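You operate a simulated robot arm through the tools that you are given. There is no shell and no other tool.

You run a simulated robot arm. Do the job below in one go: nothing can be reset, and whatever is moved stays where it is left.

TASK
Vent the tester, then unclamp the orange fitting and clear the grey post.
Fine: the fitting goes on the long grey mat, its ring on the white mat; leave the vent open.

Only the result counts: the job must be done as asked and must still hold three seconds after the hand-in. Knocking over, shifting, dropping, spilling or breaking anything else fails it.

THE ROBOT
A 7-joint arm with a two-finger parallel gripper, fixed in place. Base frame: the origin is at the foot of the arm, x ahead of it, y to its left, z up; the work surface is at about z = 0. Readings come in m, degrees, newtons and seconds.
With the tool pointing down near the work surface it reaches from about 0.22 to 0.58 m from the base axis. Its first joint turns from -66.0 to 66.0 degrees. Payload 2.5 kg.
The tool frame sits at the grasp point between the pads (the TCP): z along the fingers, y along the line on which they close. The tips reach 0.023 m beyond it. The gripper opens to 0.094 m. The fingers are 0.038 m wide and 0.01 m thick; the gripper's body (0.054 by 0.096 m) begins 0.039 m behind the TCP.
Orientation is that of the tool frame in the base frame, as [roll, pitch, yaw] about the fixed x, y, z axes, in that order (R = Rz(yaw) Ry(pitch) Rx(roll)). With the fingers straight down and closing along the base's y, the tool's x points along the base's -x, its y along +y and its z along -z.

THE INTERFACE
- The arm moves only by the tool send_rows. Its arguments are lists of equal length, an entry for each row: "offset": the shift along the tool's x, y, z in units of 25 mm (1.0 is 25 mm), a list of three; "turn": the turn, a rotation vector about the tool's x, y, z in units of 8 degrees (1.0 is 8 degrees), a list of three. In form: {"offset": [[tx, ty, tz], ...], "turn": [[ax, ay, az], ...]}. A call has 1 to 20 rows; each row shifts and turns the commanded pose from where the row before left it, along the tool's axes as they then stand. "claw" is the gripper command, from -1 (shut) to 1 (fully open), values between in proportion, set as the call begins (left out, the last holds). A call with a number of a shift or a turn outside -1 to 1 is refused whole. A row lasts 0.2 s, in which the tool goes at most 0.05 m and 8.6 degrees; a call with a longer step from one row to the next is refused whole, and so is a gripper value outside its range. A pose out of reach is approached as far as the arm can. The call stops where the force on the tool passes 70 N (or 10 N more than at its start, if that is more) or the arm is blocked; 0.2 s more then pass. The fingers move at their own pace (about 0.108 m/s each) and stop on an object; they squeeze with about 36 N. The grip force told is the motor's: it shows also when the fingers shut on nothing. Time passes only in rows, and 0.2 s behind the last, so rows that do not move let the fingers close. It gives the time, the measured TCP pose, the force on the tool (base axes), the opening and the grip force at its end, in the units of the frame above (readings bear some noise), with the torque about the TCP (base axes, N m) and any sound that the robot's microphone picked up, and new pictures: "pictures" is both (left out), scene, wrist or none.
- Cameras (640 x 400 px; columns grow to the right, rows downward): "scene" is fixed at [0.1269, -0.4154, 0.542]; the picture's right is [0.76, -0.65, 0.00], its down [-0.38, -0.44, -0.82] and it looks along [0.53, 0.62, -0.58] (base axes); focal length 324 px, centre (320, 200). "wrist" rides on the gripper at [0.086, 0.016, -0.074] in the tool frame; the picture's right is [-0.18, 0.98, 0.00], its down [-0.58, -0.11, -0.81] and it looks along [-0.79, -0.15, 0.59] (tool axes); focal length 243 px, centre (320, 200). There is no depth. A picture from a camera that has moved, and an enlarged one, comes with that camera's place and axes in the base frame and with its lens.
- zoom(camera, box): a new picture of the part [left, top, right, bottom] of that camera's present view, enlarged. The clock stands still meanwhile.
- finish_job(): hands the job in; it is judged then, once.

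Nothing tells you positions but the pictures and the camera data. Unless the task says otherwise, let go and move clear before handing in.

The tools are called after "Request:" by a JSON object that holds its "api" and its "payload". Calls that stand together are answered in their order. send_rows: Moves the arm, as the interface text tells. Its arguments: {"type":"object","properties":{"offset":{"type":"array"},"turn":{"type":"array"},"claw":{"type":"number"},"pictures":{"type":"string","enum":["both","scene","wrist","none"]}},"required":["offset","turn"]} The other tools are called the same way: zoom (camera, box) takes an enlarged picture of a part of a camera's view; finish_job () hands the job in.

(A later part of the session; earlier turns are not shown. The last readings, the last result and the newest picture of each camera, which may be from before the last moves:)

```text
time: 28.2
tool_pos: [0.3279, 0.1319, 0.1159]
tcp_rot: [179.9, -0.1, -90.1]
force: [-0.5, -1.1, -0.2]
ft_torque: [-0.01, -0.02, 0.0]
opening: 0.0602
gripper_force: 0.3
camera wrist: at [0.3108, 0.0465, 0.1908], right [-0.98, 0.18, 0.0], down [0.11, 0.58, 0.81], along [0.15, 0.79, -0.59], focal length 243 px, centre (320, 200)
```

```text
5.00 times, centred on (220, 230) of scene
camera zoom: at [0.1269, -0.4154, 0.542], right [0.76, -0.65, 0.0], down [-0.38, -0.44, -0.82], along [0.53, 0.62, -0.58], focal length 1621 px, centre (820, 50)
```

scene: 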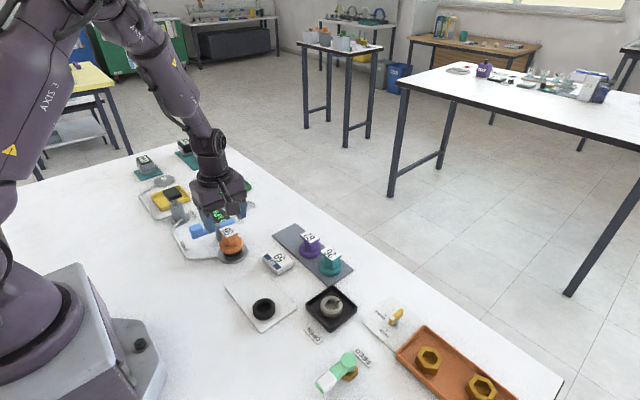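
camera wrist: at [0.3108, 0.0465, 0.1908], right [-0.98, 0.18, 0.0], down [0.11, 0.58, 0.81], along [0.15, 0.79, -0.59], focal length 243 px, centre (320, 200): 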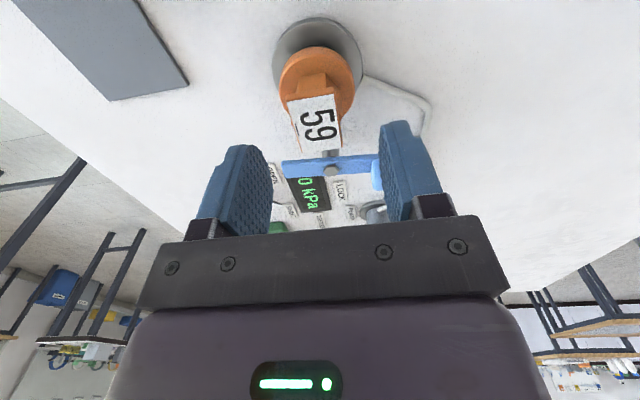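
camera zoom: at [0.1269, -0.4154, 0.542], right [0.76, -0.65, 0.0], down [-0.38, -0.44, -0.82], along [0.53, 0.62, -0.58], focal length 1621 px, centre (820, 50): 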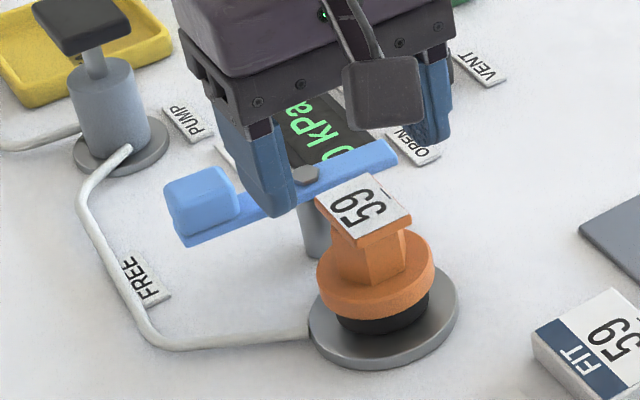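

The plate is aligned with the base axes, centred at about (0.3315, 0.1355). I'll correct by a few mm, descend around the stem, and close.

Request:
{"api": "send_rows", "payload": {"offset": [[-0.14, -0.13, 0], [0, 0, 0.79], [0, 0, 0.79], [0, 0, 0.79], [0, 0, 0]], "turn": [[0, 0, 0], [0, 0, 0], [0, 0, 0], [0, 0, 0], [0, 0, 0]]}}

Request:
{"api": "zoom", "payload": {"camera": "wrist", "box": [200, 20, 440, 220]}}

Request:
{"api": "zoom", "payload": {"camera": "scene", "box": [170, 190, 270, 270]}}

```text
time: 29.4
tool_pos: [0.3317, 0.1335, 0.0564]
tcp_rot: [180.0, 0.0, -89.9]
force: [0.3, -0.5, -0.4]
ft_torque: [0.0, -0.01, 0.01]
opening: 0.0602
gripper_force: 0.0
camera wrist: at [0.3151, 0.0493, 0.13], right [-0.98, 0.18, 0.0], down [0.11, 0.58, 0.81], along [0.15, 0.79, -0.59], focal length 243 px, centre (320, 200)
```

scene: 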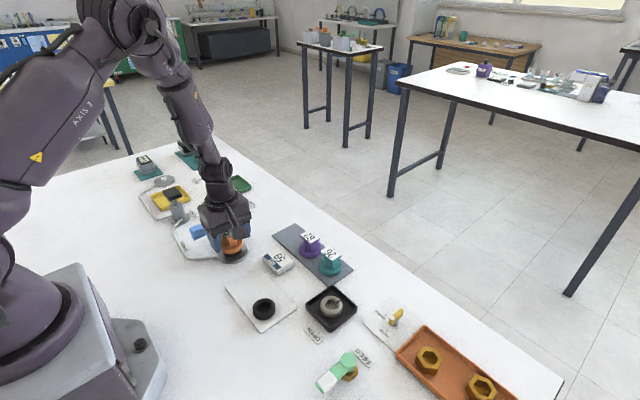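
wrist: 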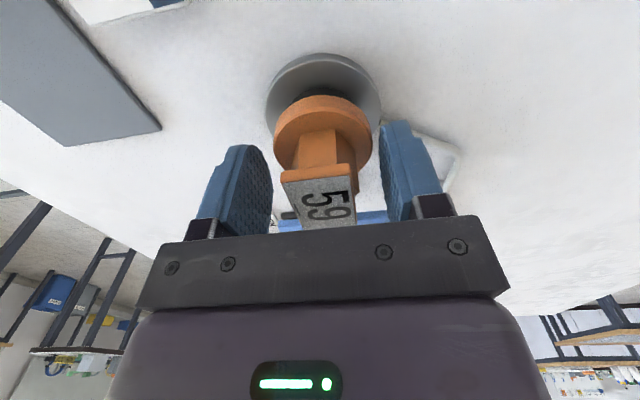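

```text
2.00 times, centred on (320, 120) of wrist
camera zoom: at [0.3151, 0.0493, 0.13], right [-0.98, 0.18, 0.0], down [0.11, 0.58, 0.81], along [0.15, 0.79, -0.59], focal length 485 px, centre (320, 360)
```

zoom: 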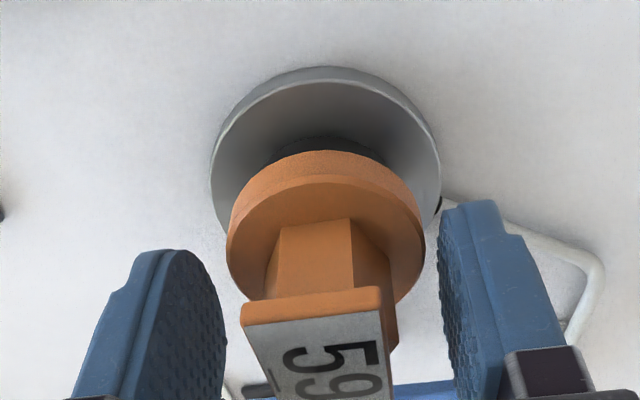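

```text
5.00 times, centred on (220, 230) of scene
camera zoom: at [0.1269, -0.4154, 0.542], right [0.76, -0.65, 0.0], down [-0.38, -0.44, -0.82], along [0.53, 0.62, -0.58], focal length 1621 px, centre (820, 50)
```

zoom: 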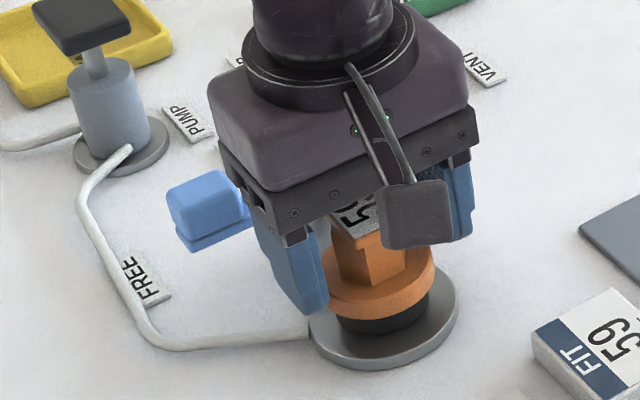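

The fingers straddle the stem with clearance. I'll close them.

Request:
{"api": "send_rows", "payload": {"offset": [[0, 0, 0], [0, 0, 0], [0, 0, 0], [0, 0, 0]], "turn": [[0, 0, 0], [0, 0, 0], [0, 0, 0], [0, 0, 0]], "claw": -1}}

Request:
{"api": "zoom", "payload": {"camera": "wrist", "box": [200, 20, 440, 220]}}

```text
time: 30.4
tool_pos: [0.3306, 0.1351, 0.0565]
tcp_rot: [179.9, 0.0, -90.1]
force: [-0.5, -0.5, 0.1]
ft_torque: [-0.01, 0.02, 0.01]
opening: 0.051
gripper_force: 36.9
camera wrist: at [0.3151, 0.0493, 0.1303], right [-0.98, 0.18, 0.0], down [0.11, 0.58, 0.81], along [0.15, 0.79, -0.59], focal length 243 px, centre (320, 200)
```

scene: 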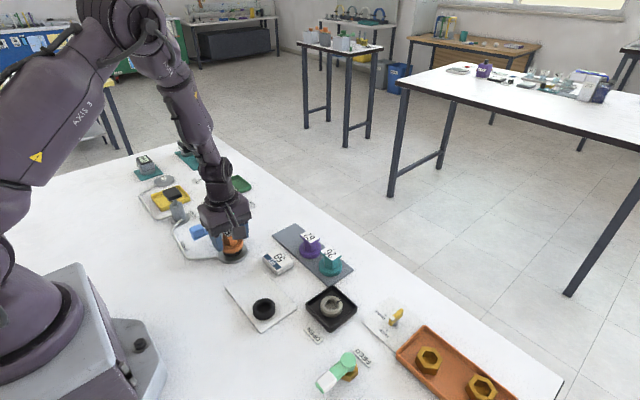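
wrist: 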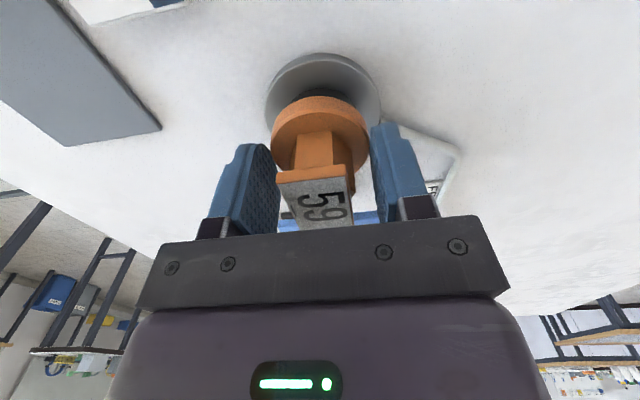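

```text
2.00 times, centred on (320, 120) of wrist
camera zoom: at [0.3151, 0.0493, 0.1303], right [-0.98, 0.18, 0.0], down [0.11, 0.58, 0.81], along [0.15, 0.79, -0.59], focal length 485 px, centre (320, 360)
```

zoom: 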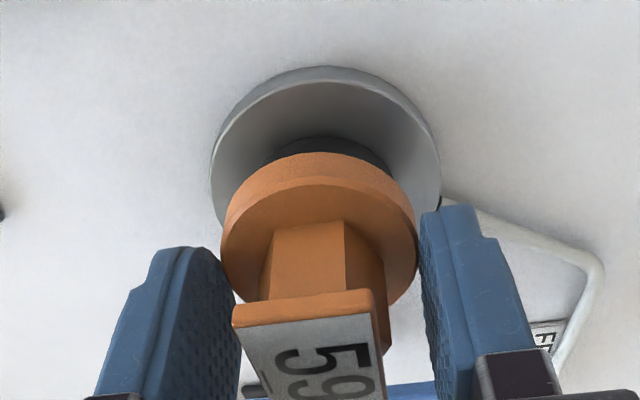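

The fingertips closed on the flange (51 mm) instead of the stem, so the flange is taller than I estimated. I'll reopen, raise about 9 mm, and close on the stem.

Request:
{"api": "send_rows", "payload": {"offset": [[0, 0, 0], [0, 0, 0], [0, -0.04, -0.36], [0, 0, 0]], "turn": [[0, 0, 0], [0, 0, 0], [0, 0, 0], [0, 0, 0]], "claw": 0.28, "pictures": "none"}}

Request:
{"api": "send_rows", "payload": {"offset": [[0, 0, 0], [0, 0, 0], [0, 0, 0], [0, 0, 0]], "turn": [[0, 0, 0], [0, 0, 0], [0, 0, 0], [0, 0, 0]], "claw": -1}}

Request:
{"api": "zoom", "payload": {"camera": "wrist", "box": [200, 20, 440, 220]}}

Request:
{"api": "zoom", "payload": {"camera": "scene", "box": [170, 190, 270, 270]}}

```text
time: 31.4
tool_pos: [0.3337, 0.1349, 0.0658]
tcp_rot: [180.0, 0.0, -89.9]
force: [0.0, 0.2, 0.2]
ft_torque: [0.0, 0.03, 0.0]
opening: 0.0603
gripper_force: 0.2
```

```text
time: 32.4
tool_pos: [0.3323, 0.1365, 0.0658]
tcp_rot: [179.9, 0.0, -90.0]
force: [-2.9, 0.6, 4.7]
ft_torque: [0.0, 0.13, -0.02]
opening: 0.0277
gripper_force: 35.7
camera wrist: at [0.3164, 0.0498, 0.139], right [-0.98, 0.18, 0.0], down [0.11, 0.58, 0.81], along [0.15, 0.79, -0.59], focal length 243 px, centre (320, 200)
```

scene: 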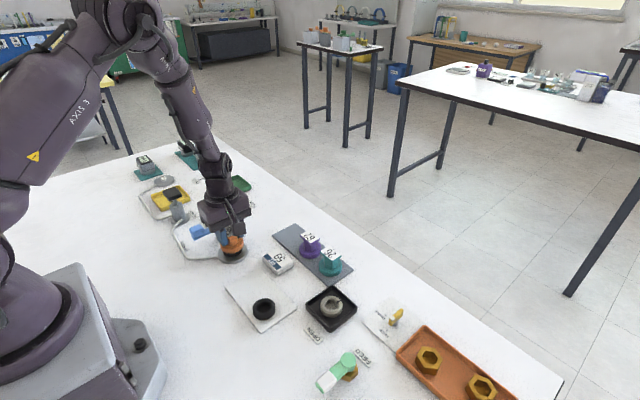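
wrist: 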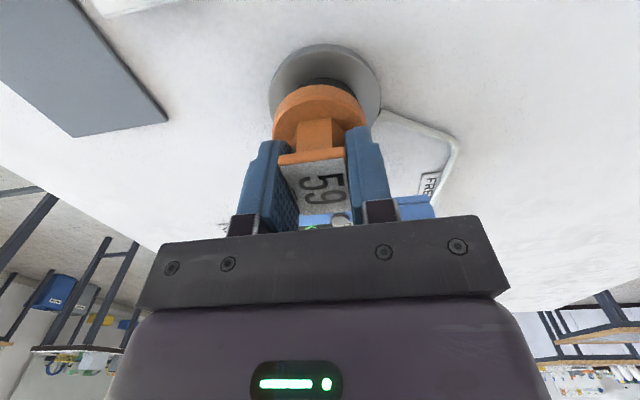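

```text
2.00 times, centred on (320, 120) of wrist
camera zoom: at [0.3164, 0.0498, 0.139], right [-0.98, 0.18, 0.0], down [0.11, 0.58, 0.81], along [0.15, 0.79, -0.59], focal length 485 px, centre (320, 360)
```

zoom: 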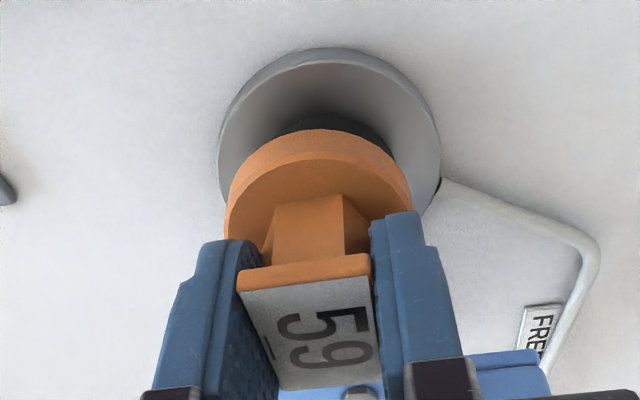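

```text
5.00 times, centred on (220, 230) of scene
camera zoom: at [0.1269, -0.4154, 0.542], right [0.76, -0.65, 0.0], down [-0.38, -0.44, -0.82], along [0.53, 0.62, -0.58], focal length 1621 px, centre (820, 50)
```

zoom: 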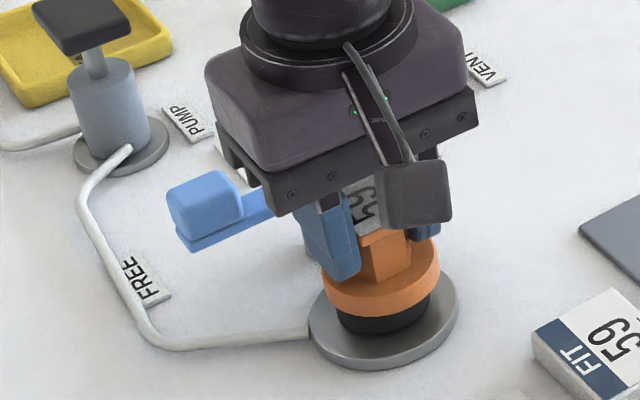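

I have the plate and stem at 28 mm. I'll lift gently a few cm and check whether the ring stays behind.

Request:
{"api": "send_rows", "payload": {"offset": [[0, 0, -0.2], [0, 0, -0.3], [0, 0, -0.5], [0, 0, -0.6], [0, 0, 0]], "turn": [[0, 0, 0], [0, 0, 0], [0, 0, 0], [0, 0, 0], [0, 0, 0]]}}

Request:
{"api": "zoom", "payload": {"camera": "wrist", "box": [200, 20, 440, 220]}}

Request:
{"api": "zoom", "payload": {"camera": "scene", "box": [170, 190, 270, 270]}}

```text
time: 33.6
tool_pos: [0.3309, 0.1355, 0.106]
tcp_rot: [-180.0, -0.1, -90.0]
force: [0.1, -0.6, -0.2]
ft_torque: [0.04, 0.01, -0.02]
opening: 0.0279
gripper_force: 36.1
camera wrist: at [0.3155, 0.0497, 0.1804], right [-0.98, 0.18, 0.0], down [0.11, 0.58, 0.81], along [0.15, 0.79, -0.59], focal length 243 px, centre (320, 200)
```

scene: 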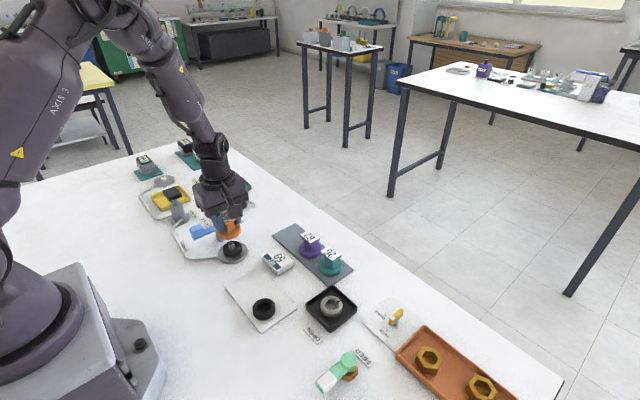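
wrist: 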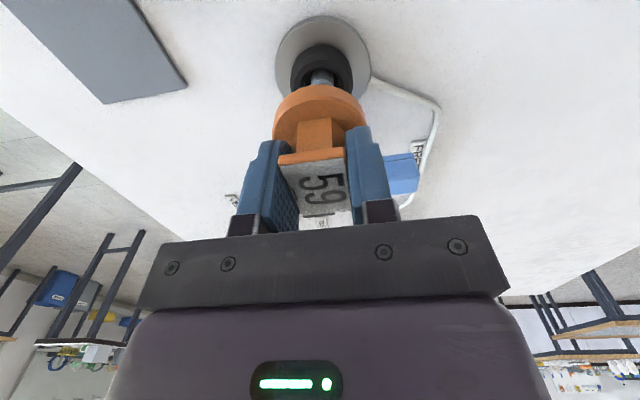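

```text
2.00 times, centred on (320, 120) of wrist
camera zoom: at [0.3155, 0.0497, 0.1804], right [-0.98, 0.18, 0.0], down [0.11, 0.58, 0.81], along [0.15, 0.79, -0.59], focal length 485 px, centre (320, 360)
```

zoom: 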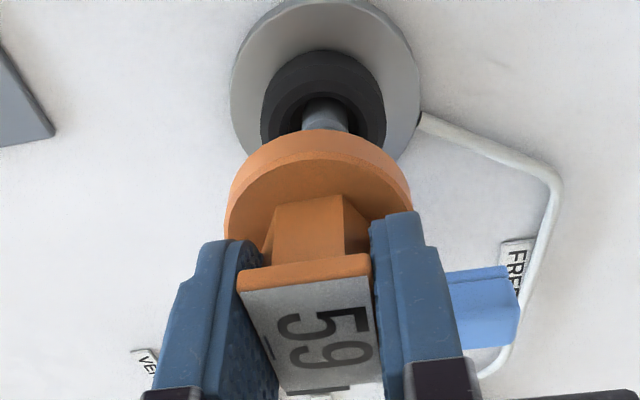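

```text
5.00 times, centred on (220, 230) of scene
camera zoom: at [0.1269, -0.4154, 0.542], right [0.76, -0.65, 0.0], down [-0.38, -0.44, -0.82], along [0.53, 0.62, -0.58], focal length 1621 px, centre (820, 50)
```

zoom: 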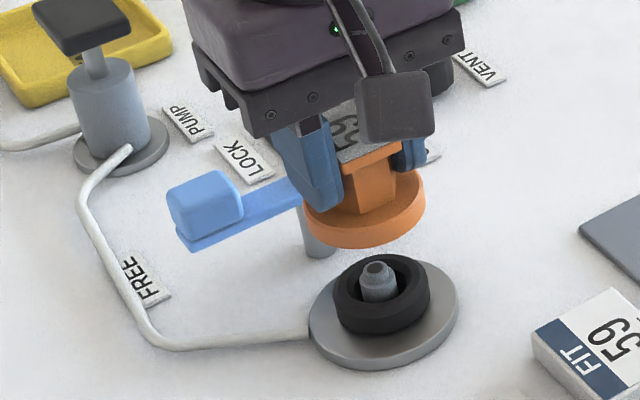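

The ring stays on the post and the fitting came off cleanly. I'll carry it to the free end of the long grey mat, around (0.466, 0.078), at safe height.

Request:
{"api": "send_rows", "payload": {"offset": [[0, 0, -0.7], [0, 0, -0.7], [0.383, -0.9, 0], [0.383, -0.9, 0], [0.383, -0.9, 0], [0.383, -0.9, 0], [0.383, -0.9, 0], [0.383, -0.9, 0], [0, 0, 0]], "turn": [[0, 0, 0], [0, 0, 0], [0, 0, 0], [0, 0, 0], [0, 0, 0], [0, 0, 0], [0, 0, 0], [0, 0, 0], [0, 0, 0]]}}

Request:
{"api": "zoom", "payload": {"camera": "wrist", "box": [200, 0, 440, 200]}}

Request:
{"api": "zoom", "payload": {"camera": "scene", "box": [230, 190, 370, 290]}}

```text
time: 35.6
tool_pos: [0.4673, 0.078, 0.1412]
tcp_rot: [-180.0, 0.0, -90.0]
force: [0.3, -0.2, -1.1]
ft_torque: [-0.06, -0.03, -0.01]
opening: 0.028
gripper_force: 36.3
camera wrist: at [0.4514, -0.0073, 0.2148], right [-0.98, 0.18, 0.0], down [0.11, 0.58, 0.81], along [0.15, 0.79, -0.59], focal length 243 px, centre (320, 200)
```

scene: 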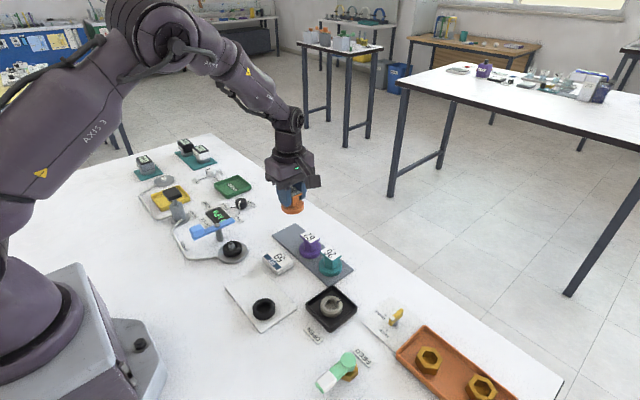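
wrist: 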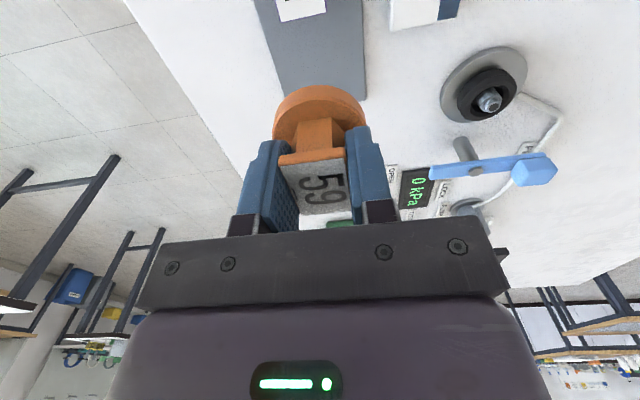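

```text
2.00 times, centred on (320, 100) of wrist
camera zoom: at [0.4514, -0.0073, 0.2148], right [-0.98, 0.18, 0.0], down [0.11, 0.58, 0.81], along [0.15, 0.79, -0.59], focal length 485 px, centre (320, 400)
```

zoom: 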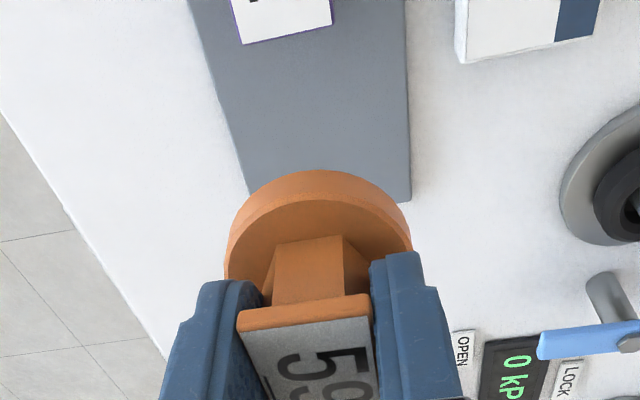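

```text
4.00 times, centred on (300, 240) of scene
camera zoom: at [0.1269, -0.4154, 0.542], right [0.76, -0.65, 0.0], down [-0.38, -0.44, -0.82], along [0.53, 0.62, -0.58], focal length 1296 px, centre (400, 40)
```

zoom: 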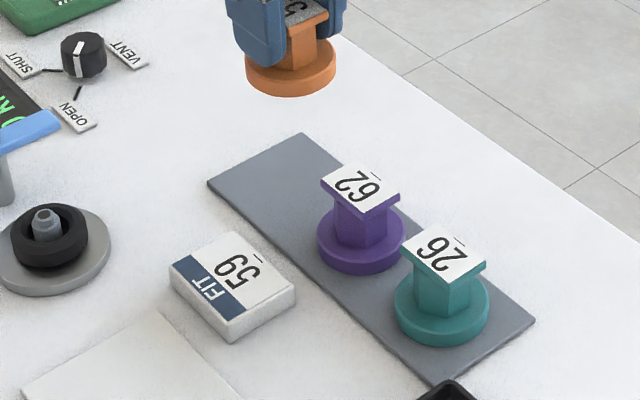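

The fitting is over the mat's free end. I'll nudge it about 8 mm toward +y to keep away from the purple fitting, then descend to just above the mat.

Request:
{"api": "send_rows", "payload": {"offset": [[-0.32, -0.06, 0], [0, 0, 0.9], [0, 0, 0.9], [0, 0, 0.9], [0, 0, 0.7], [0, 0, 0]], "turn": [[0, 0, 0], [0, 0, 0], [0, 0, 0], [0, 0, 0], [0, 0, 0], [0, 0, 0]]}}

Request:
{"api": "zoom", "payload": {"camera": "wrist", "box": [200, 0, 440, 200]}}

Request:
{"api": "zoom", "payload": {"camera": "scene", "box": [250, 200, 370, 290]}}

```text
time: 37.0
tool_pos: [0.4687, 0.086, 0.0551]
tcp_rot: [-180.0, 0.0, -90.0]
force: [0.6, 0.3, -0.2]
ft_torque: [0.0, -0.02, -0.05]
opening: 0.0278
gripper_force: 35.5
camera wrist: at [0.4527, -0.0001, 0.1293], right [-0.98, 0.18, 0.0], down [0.11, 0.58, 0.81], along [0.15, 0.79, -0.59], focal length 243 px, centre (320, 200)
```

scene: 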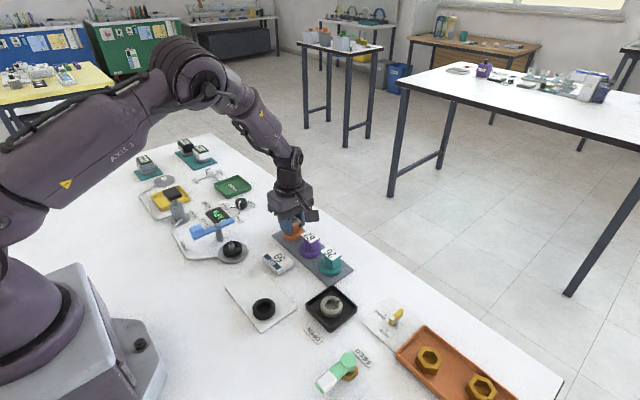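
wrist: 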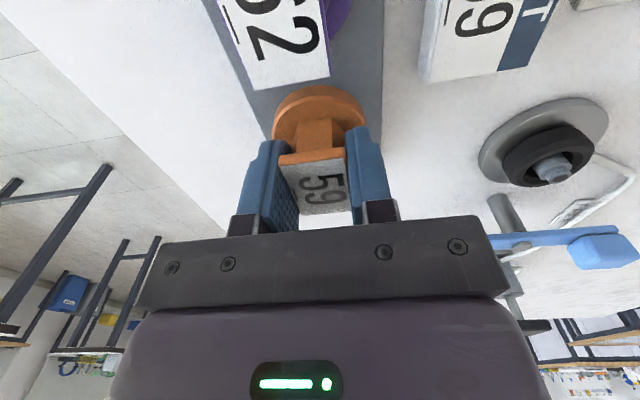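

```text
2.00 times, centred on (320, 100) of wrist
camera zoom: at [0.4527, -0.0001, 0.1293], right [-0.98, 0.18, 0.0], down [0.11, 0.58, 0.81], along [0.15, 0.79, -0.59], focal length 485 px, centre (320, 400)
```

zoom: 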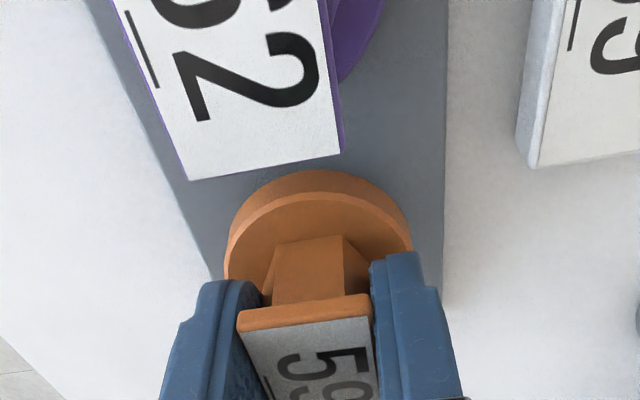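

```text
4.44 times, centred on (310, 245) of scene
camera zoom: at [0.1269, -0.4154, 0.542], right [0.76, -0.65, 0.0], down [-0.38, -0.44, -0.82], along [0.53, 0.62, -0.58], focal length 1440 px, centre (364, 0)
```

zoom: 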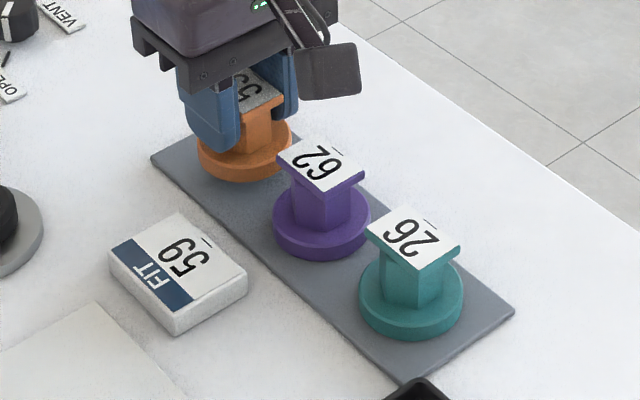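

The fitting is just above the free part of the mat. I'll lower it in small steps while watching the force.

Request:
{"api": "send_rows", "payload": {"offset": [[0, 0, 0.1], [0, 0, 0.08], [0, 0, 0.08], [0, 0, 0]], "turn": [[0, 0, 0], [0, 0, 0], [0, 0, 0], [0, 0, 0]], "pictures": "none"}}

Request:
{"api": "zoom", "payload": {"camera": "scene", "box": [260, 210, 340, 270]}}

```text
time: 38.0
tool_pos: [0.4692, 0.0856, 0.0502]
tcp_rot: [-180.0, -0.1, -90.0]
force: [1.1, -0.1, 0.6]
ft_torque: [-0.01, 0.0, 0.01]
opening: 0.0277
gripper_force: 35.8
```

```text
6.67 times, centred on (300, 240) of scene
camera zoom: at [0.1269, -0.4154, 0.542], right [0.76, -0.65, 0.0], down [-0.38, -0.44, -0.82], along [0.53, 0.62, -0.58], focal length 2161 px, centre (453, -67)
```

zoom: 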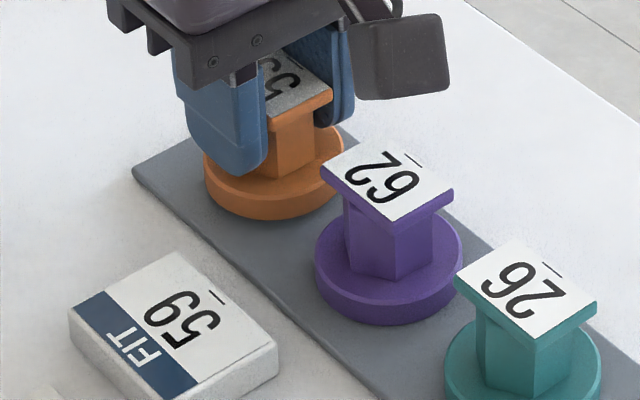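

Request:
{"api": "send_rows", "payload": {"offset": [[0, 0, 0.05], [0, 0, 0.05], [0, 0, 0]], "turn": [[0, 0, 0], [0, 0, 0], [0, 0, 0]], "pictures": "none"}}

Request:
{"api": "zoom", "payload": {"camera": "scene", "box": [260, 210, 340, 270]}}

```text
time: 38.8
tool_pos: [0.4692, 0.086, 0.047]
tcp_rot: [180.0, 0.0, -89.9]
force: [0.1, -0.6, -0.2]
ft_torque: [-0.04, 0.0, -0.03]
opening: 0.0279
gripper_force: 35.9
```

```text
6.67 times, centred on (300, 240) of scene
camera zoom: at [0.1269, -0.4154, 0.542], right [0.76, -0.65, 0.0], down [-0.38, -0.44, -0.82], along [0.53, 0.62, -0.58], focal length 2161 px, centre (453, -67)
```

zoom: 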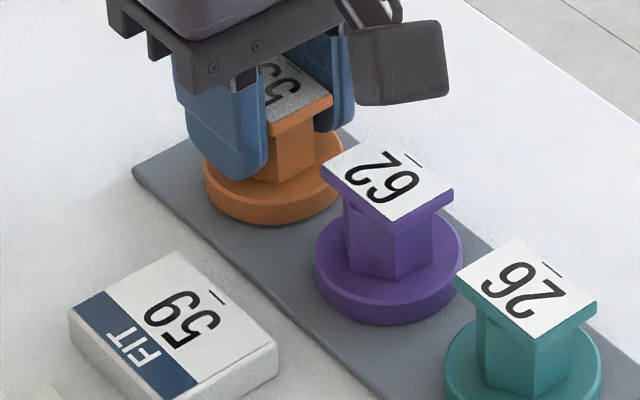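

No contact yet, so I'll keep going in roughly 1 mm steps.

Request:
{"api": "send_rows", "payload": {"offset": [[0, 0, 0.04], [0, 0, 0.04], [0, 0, 0]], "turn": [[0, 0, 0], [0, 0, 0], [0, 0, 0]], "pictures": "none"}}

Request:
{"api": "send_rows", "payload": {"offset": [[0, 0, 0.04], [0, 0, 0]], "turn": [[0, 0, 0], [0, 0, 0]], "pictures": "none"}}

Request:
{"api": "zoom", "payload": {"camera": "scene", "box": [260, 210, 340, 270]}}

```text
time: 39.6
tool_pos: [0.4697, 0.0861, 0.0451]
tcp_rot: [180.0, 0.0, -89.9]
force: [-1.7, -0.4, 7.1]
ft_torque: [-0.01, 0.1, 0.0]
opening: 0.0277
gripper_force: 35.4
```

```text
time: 40.2
tool_pos: [0.4701, 0.0861, 0.0444]
tcp_rot: [-179.9, 0.0, -89.9]
force: [-10.1, -2.4, 28.3]
ft_torque: [-0.07, 0.28, 0.05]
opening: 0.0277
gripper_force: 36.1
```

```text
6.67 times, centred on (300, 240) of scene
camera zoom: at [0.1268, -0.4154, 0.5421], right [0.76, -0.65, 0.0], down [-0.38, -0.44, -0.82], along [0.53, 0.62, -0.58], focal length 2161 px, centre (453, -67)
```

zoom: 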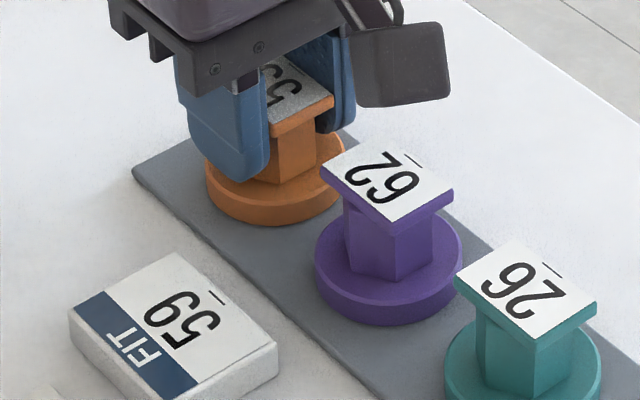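

The fitting is seated with firm contact. I'll relieve about 1 mm, release it, and rise straight up.

Request:
{"api": "send_rows", "payload": {"offset": [[0, 0, -0.04], [0, 0, 0]], "turn": [[0, 0, 0], [0, 0, 0]], "pictures": "none"}}

Request:
{"api": "send_rows", "payload": {"offset": [[0, 0, 0], [0, 0, 0], [0, 0, -0.3], [0, 0, -0.8], [0, 0, -0.9], [0, 0, -0.9], [0, 0, -0.9], [0, 0, 0]], "turn": [[0, 0, 0], [0, 0, 0], [0, 0, 0], [0, 0, 0], [0, 0, 0], [0, 0, 0], [0, 0, 0], [0, 0, 0]], "claw": 0.2}}

Request:
{"api": "zoom", "payload": {"camera": "scene", "box": [190, 200, 350, 320]}}

```text
time: 40.8
tool_pos: [0.4703, 0.0858, 0.0453]
tcp_rot: [-179.8, 0.1, -89.9]
force: [1.5, -0.1, 16.5]
ft_torque: [-0.13, 0.02, 0.01]
opening: 0.0279
gripper_force: 35.7
```

```text
time: 42.6
tool_pos: [0.4685, 0.0874, 0.1408]
tcp_rot: [180.0, 0.0, -90.0]
force: [0.2, 0.1, -0.2]
ft_torque: [-0.02, -0.01, 0.0]
opening: 0.0565
gripper_force: 0.0
camera wrist: at [0.4516, 0.0009, 0.2146], right [-0.98, 0.18, 0.0], down [0.11, 0.58, 0.81], along [0.15, 0.79, -0.59], focal length 243 px, centre (320, 200)
```

scene: 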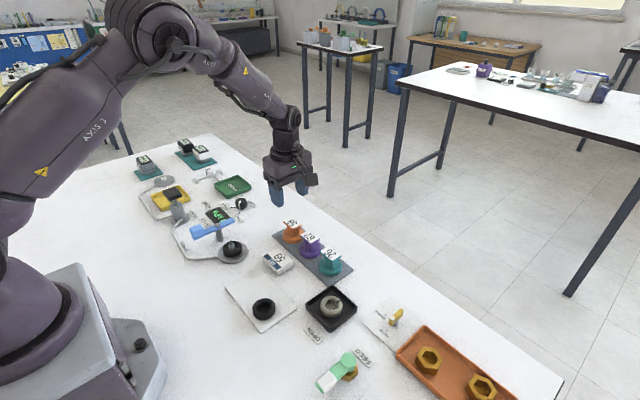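
wrist: 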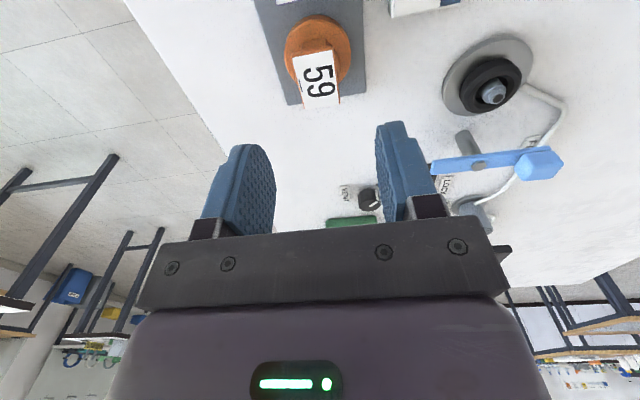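

```text
3.33 times, centred on (270, 260) of scene
camera zoom: at [0.1269, -0.4154, 0.542], right [0.76, -0.65, 0.0], down [-0.38, -0.44, -0.82], along [0.53, 0.62, -0.58], focal length 1080 px, centre (487, 0)
```

zoom: 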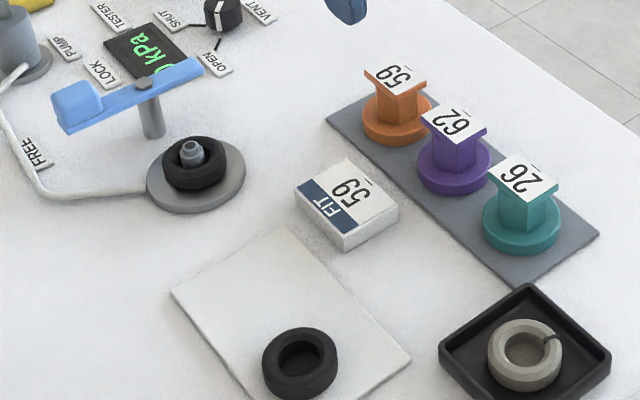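

The fitting stands on the grey mat in line with the others. Next is the ring, so I'll move back and hover over the post.

Request:
{"api": "send_rows", "payload": {"offset": [[-0.291, 0.923, 0], [-0.291, 0.923, 0], [-0.291, 0.923, 0], [-0.291, 0.923, 0], [-0.291, 0.923, 0], [-0.291, 0.923, 0], [0, 0, 0.8], [0, 0, 0]], "turn": [[0, 0, 0], [0, 0, 0], [0, 0, 0], [0, 0, 0], [0, 0, 0], [0, 0, 0], [0, 0, 0], [0, 0, 0]], "claw": 0.35}}

Request:
{"api": "zoom", "payload": {"camera": "wrist", "box": [200, 0, 440, 200]}}

Request:
{"api": "zoom", "payload": {"camera": "scene", "box": [170, 190, 270, 270]}}

```text
time: 44.4
tool_pos: [0.3314, 0.1278, 0.119]
tcp_rot: [-180.0, 0.0, -90.0]
force: [0.0, -0.2, 0.4]
ft_torque: [0.0, -0.02, 0.02]
opening: 0.0635
gripper_force: 0.1
camera wrist: at [0.3146, 0.0424, 0.1927], right [-0.98, 0.18, 0.0], down [0.11, 0.58, 0.81], along [0.15, 0.79, -0.59], focal length 243 px, centre (320, 200)
```

scene: 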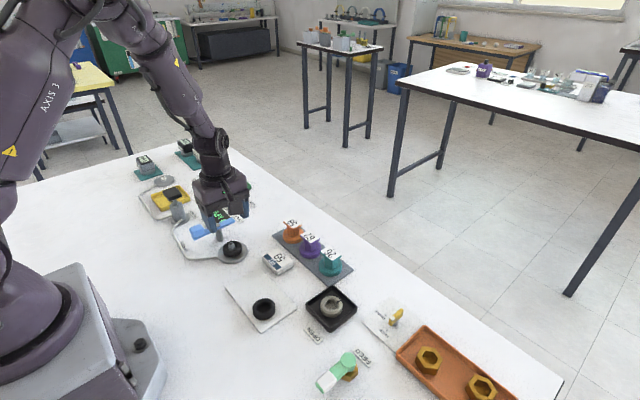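
wrist: 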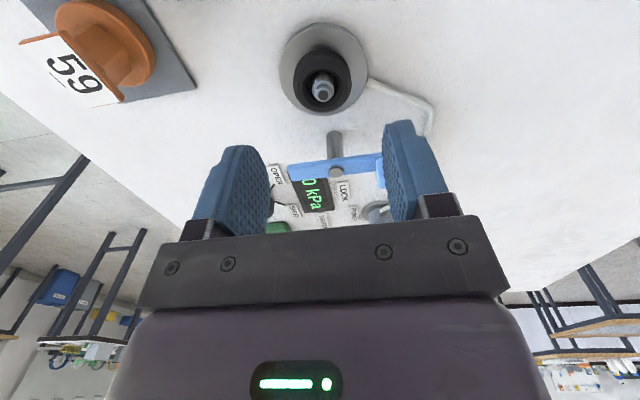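

```text
2.00 times, centred on (320, 100) of wrist
camera zoom: at [0.3146, 0.0424, 0.1927], right [-0.98, 0.18, 0.0], down [0.11, 0.58, 0.81], along [0.15, 0.79, -0.59], focal length 485 px, centre (320, 400)
```

zoom: 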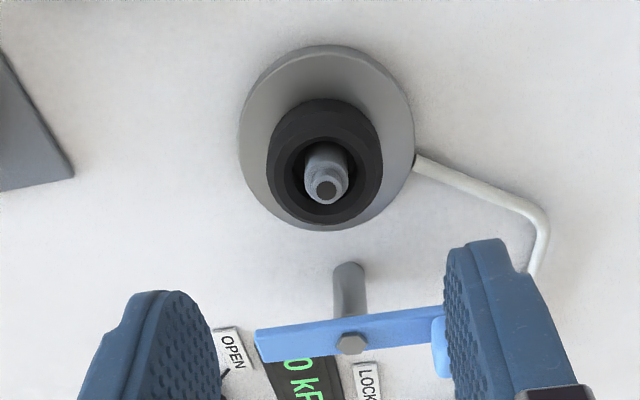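

```text
5.00 times, centred on (220, 230) of scene
camera zoom: at [0.1269, -0.4154, 0.542], right [0.76, -0.65, 0.0], down [-0.38, -0.44, -0.82], along [0.53, 0.62, -0.58], focal length 1621 px, centre (820, 50)
```

zoom: 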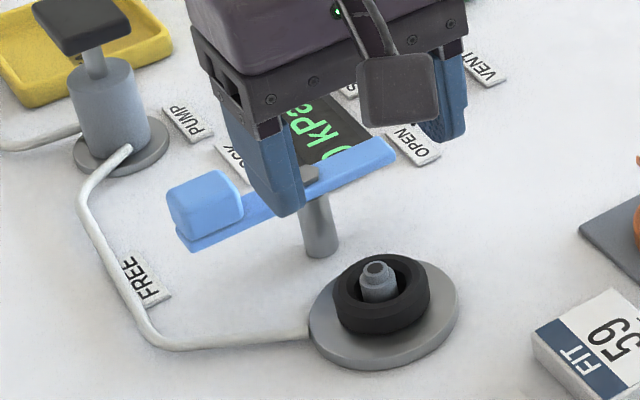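

The ring centre is at about (0.330, 0.133) with its top at z≈0.024. I'll line up and descend around it.

Request:
{"api": "send_rows", "payload": {"offset": [[-0.19, 0.056, 0], [0, 0, 0.8], [0, 0, 0.8], [0, 0, 0.8], [0, 0, 0.6], [0, 0, 0.3], [0, 0, 0]], "turn": [[0, 0, 0], [0, 0, 0], [0, 0, 0], [0, 0, 0], [0, 0, 0], [0, 0, 0], [0, 0, 0]]}}

Request:
{"api": "zoom", "payload": {"camera": "wrist", "box": [200, 20, 440, 220]}}

Request:
{"api": "zoom", "payload": {"camera": "scene", "box": [170, 190, 270, 270]}}

```text
time: 46.0
tool_pos: [0.3283, 0.1347, 0.0377]
tcp_rot: [-180.0, 0.1, -89.9]
force: [-0.2, -0.2, -0.3]
ft_torque: [-0.02, 0.04, 0.01]
opening: 0.0634
gripper_force: 0.1
camera wrist: at [0.3127, 0.0492, 0.1114], right [-0.98, 0.18, 0.0], down [0.11, 0.58, 0.81], along [0.15, 0.79, -0.59], focal length 243 px, centre (320, 200)
```

scene: 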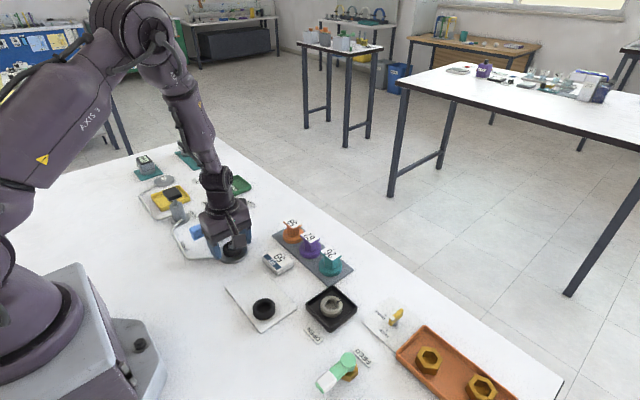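
wrist: 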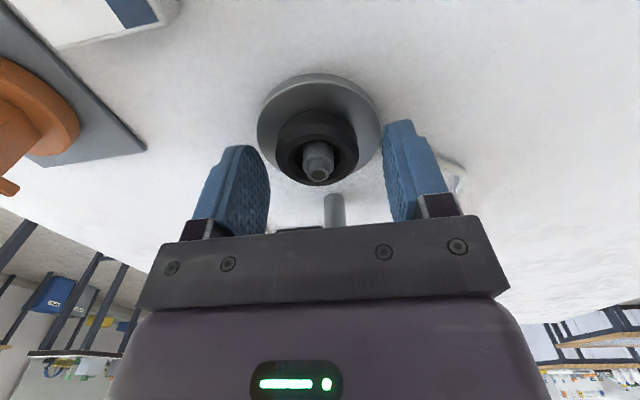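

```text
2.00 times, centred on (320, 120) of wrist
camera zoom: at [0.3127, 0.0492, 0.1114], right [-0.98, 0.18, 0.0], down [0.11, 0.58, 0.81], along [0.15, 0.79, -0.59], focal length 485 px, centre (320, 360)
```

zoom: 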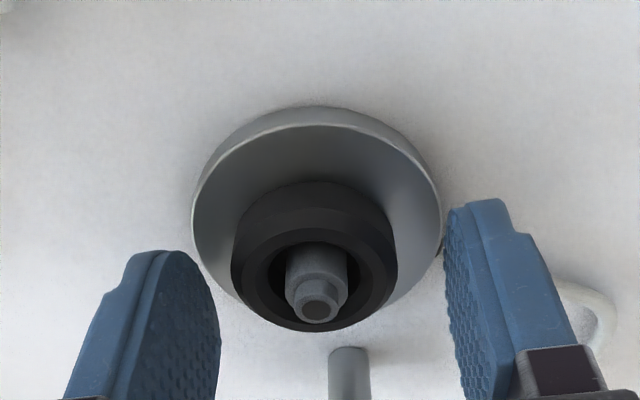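

```text
5.00 times, centred on (220, 230) of scene
camera zoom: at [0.1269, -0.4154, 0.542], right [0.76, -0.65, 0.0], down [-0.38, -0.44, -0.82], along [0.53, 0.62, -0.58], focal length 1621 px, centre (820, 50)
```

zoom: 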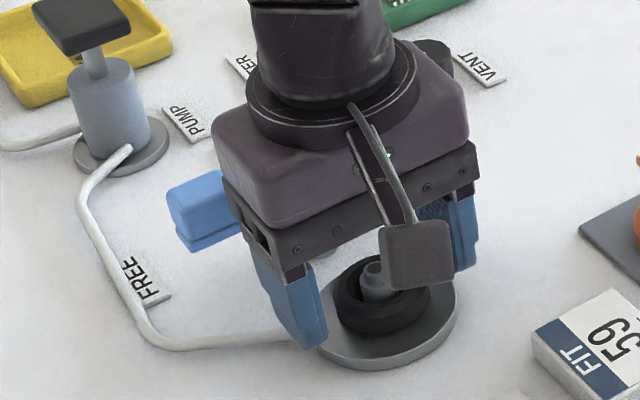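

The ring is centred between the fingers. I'll lower slightly, close, and check.

Request:
{"api": "send_rows", "payload": {"offset": [[0, -0.05, 0.1], [0, 0, 0]], "turn": [[0, 0, 0], [0, 0, 0]], "pictures": "none"}}

Request:
{"api": "send_rows", "payload": {"offset": [[0, 0, 0], [0, 0, 0], [0, 0, 0], [0, 0, 0]], "turn": [[0, 0, 0], [0, 0, 0], [0, 0, 0], [0, 0, 0]], "claw": -1, "pictures": "wrist"}}

Request:
{"api": "zoom", "payload": {"camera": "wrist", "box": [200, 20, 440, 220]}}

```text
time: 46.6
tool_pos: [0.3302, 0.1339, 0.0344]
tcp_rot: [-179.9, -0.1, -90.0]
force: [-0.5, -0.6, 0.7]
ft_torque: [-0.03, -0.01, 0.04]
opening: 0.0638
gripper_force: 0.0
```

```text
time: 47.6
tool_pos: [0.3294, 0.1343, 0.0358]
tcp_rot: [180.0, -0.1, -90.0]
force: [1.3, -0.4, 2.3]
ft_torque: [-0.01, -0.06, 0.0]
opening: 0.0451
gripper_force: 35.8
camera wrist: at [0.3135, 0.0487, 0.1086], right [-0.98, 0.18, 0.0], down [0.11, 0.58, 0.81], along [0.15, 0.79, -0.59], focal length 243 px, centre (320, 200)
```

wrist: 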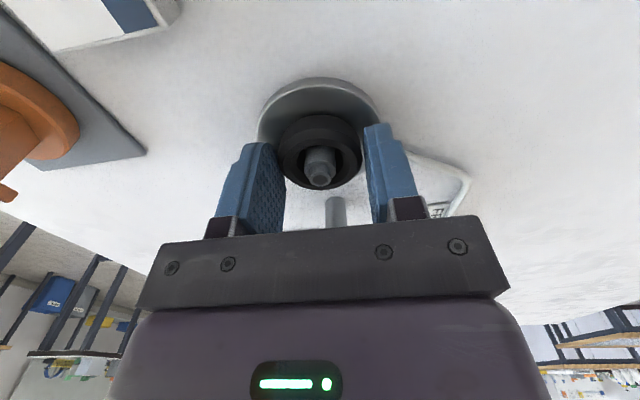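

```text
2.00 times, centred on (320, 120) of wrist
camera zoom: at [0.3135, 0.0487, 0.1086], right [-0.98, 0.18, 0.0], down [0.11, 0.58, 0.81], along [0.15, 0.79, -0.59], focal length 485 px, centre (320, 360)
```

zoom: 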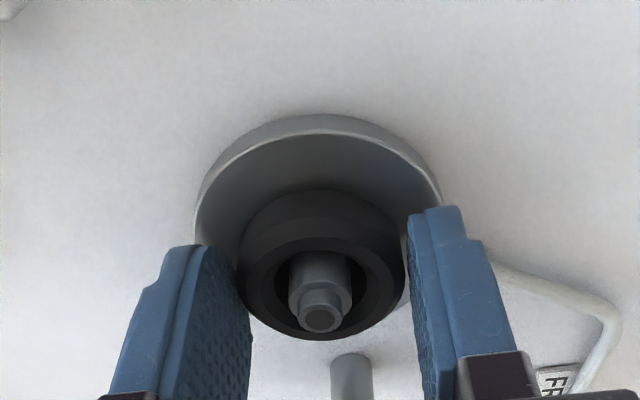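

I've gripped the ring at 45 mm. I'll lift slowly, straight off the spigot.

Request:
{"api": "send_rows", "payload": {"offset": [[0, 0, -0.2], [0, 0, -0.4], [0, 0, -0.6], [0, 0, -0.8], [0, 0, -0.8], [0, 0, -0.8], [0, 0, 0]], "turn": [[0, 0, 0], [0, 0, 0], [0, 0, 0], [0, 0, 0], [0, 0, 0], [0, 0, 0], [0, 0, 0]]}}

Request:
{"api": "zoom", "payload": {"camera": "wrist", "box": [200, 20, 440, 220]}}

Request:
{"api": "zoom", "payload": {"camera": "scene", "box": [170, 170, 330, 330]}}

```text
time: 49.2
tool_pos: [0.3284, 0.135, 0.1251]
tcp_rot: [-180.0, 0.0, -90.0]
force: [0.4, -0.5, 0.2]
ft_torque: [-0.01, 0.01, -0.01]
opening: 0.045
gripper_force: 35.5
camera wrist: at [0.3126, 0.0482, 0.1985], right [-0.98, 0.18, 0.0], down [0.11, 0.58, 0.81], along [0.15, 0.79, -0.59], focal length 243 px, centre (320, 200)
```

scene: 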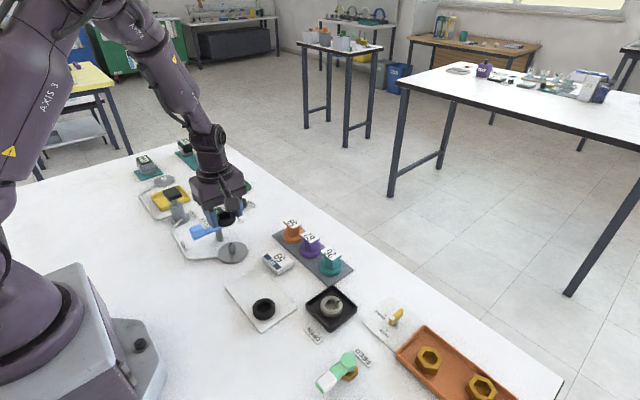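
wrist: 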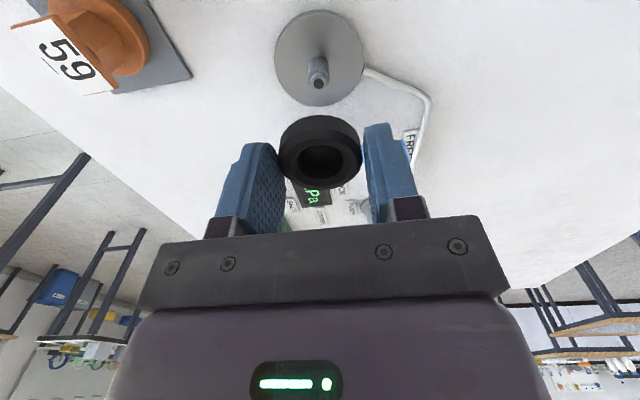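

```text
2.00 times, centred on (320, 120) of wrist
camera zoom: at [0.3126, 0.0482, 0.1985], right [-0.98, 0.18, 0.0], down [0.11, 0.58, 0.81], along [0.15, 0.79, -0.59], focal length 485 px, centre (320, 360)
```

zoom: 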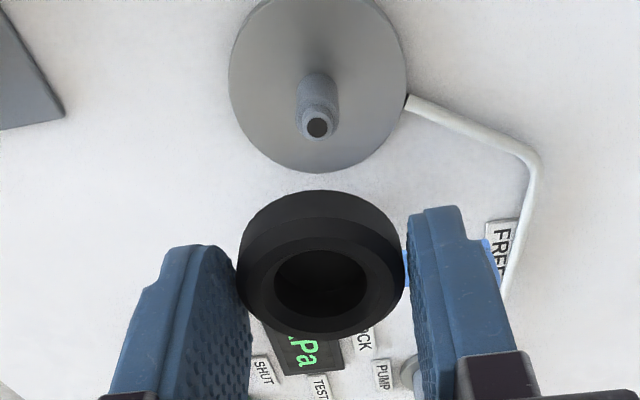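

```text
2.50 times, centred on (250, 250) of scene
camera zoom: at [0.1269, -0.4154, 0.542], right [0.76, -0.65, 0.0], down [-0.38, -0.44, -0.82], along [0.53, 0.62, -0.58], focal length 810 px, centre (495, 75)
```

zoom: 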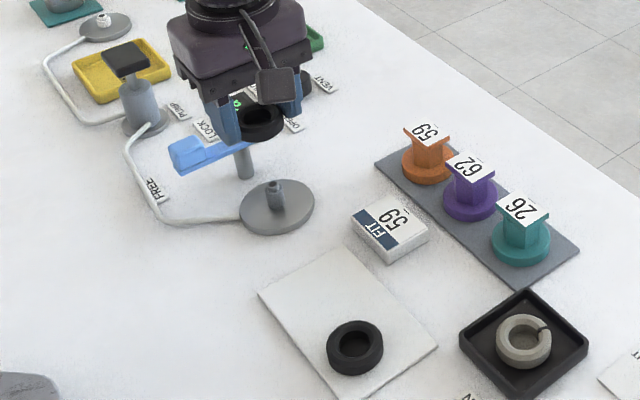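

The ring is off and the post is clear. The white mat spans about x 0.267–0.352, y −0.08–0.053, with another ring near (0.299, −0.046). I'll hover over its free part at (0.305, 0.018).

Request:
{"api": "send_rows", "payload": {"offset": [[0.936, 0.188, 0], [0.936, 0.188, 0], [0.936, 0.188, 0], [0.936, 0.188, 0], [0.936, 0.188, 0], [0, 0, 0]], "turn": [[0, 0, 0], [0, 0, 0], [0, 0, 0], [0, 0, 0], [0, 0, 0], [0, 0, 0]]}}

Request:
{"api": "zoom", "payload": {"camera": "wrist", "box": [160, 0, 480, 200]}}

Request:
{"api": "zoom", "payload": {"camera": "scene", "box": [190, 190, 330, 340]}}

```text
time: 50.6
tool_pos: [0.3071, 0.0183, 0.1237]
tcp_rot: [-180.0, 0.1, -89.8]
force: [0.4, -0.2, 0.3]
ft_torque: [-0.01, 0.02, 0.0]
opening: 0.0449
gripper_force: 36.2
camera wrist: at [0.29, -0.0681, 0.1977], right [-0.98, 0.18, 0.0], down [0.11, 0.58, 0.81], along [0.15, 0.79, -0.59], focal length 243 px, centre (320, 200)
```

scene: 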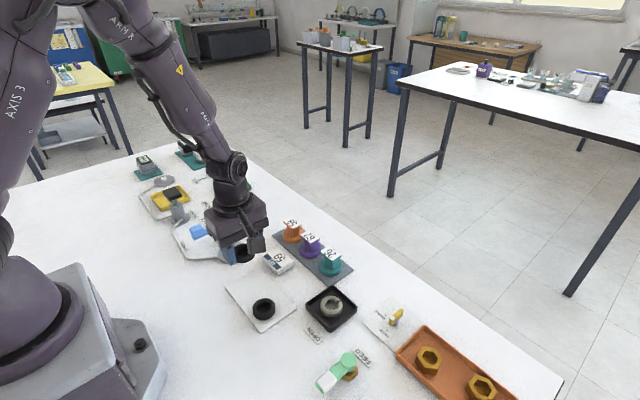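
wrist: 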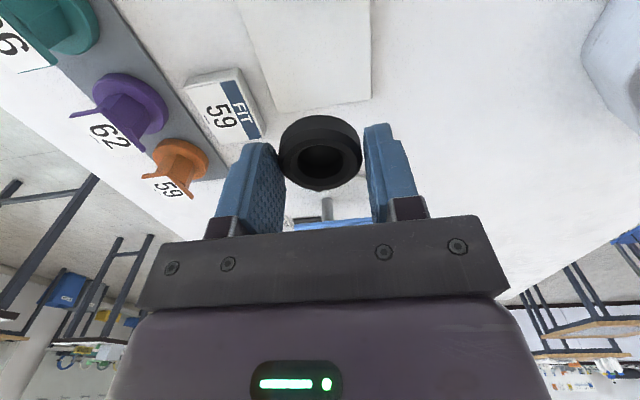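

```text
2.00 times, centred on (320, 100) of wrist
camera zoom: at [0.29, -0.0681, 0.1977], right [-0.98, 0.18, 0.0], down [0.11, 0.58, 0.81], along [0.15, 0.79, -0.59], focal length 485 px, centre (320, 400)
```

zoom: 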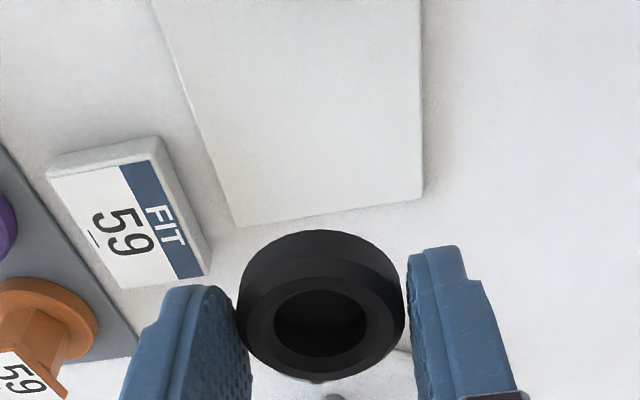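

```text
2.67 times, centred on (260, 265) of scene
camera zoom: at [0.1269, -0.4154, 0.542], right [0.76, -0.65, 0.0], down [-0.38, -0.44, -0.82], along [0.53, 0.62, -0.58], focal length 864 px, centre (480, 27)
```

zoom: 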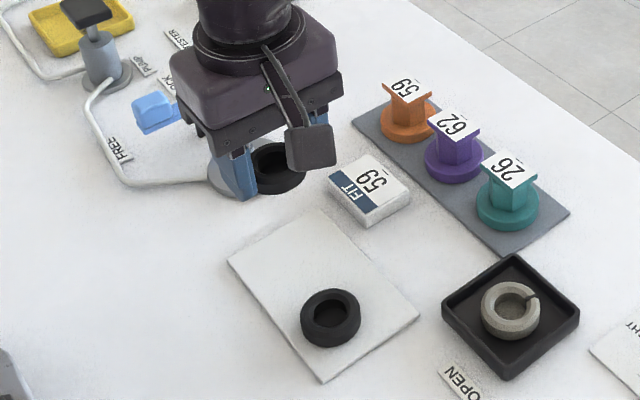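

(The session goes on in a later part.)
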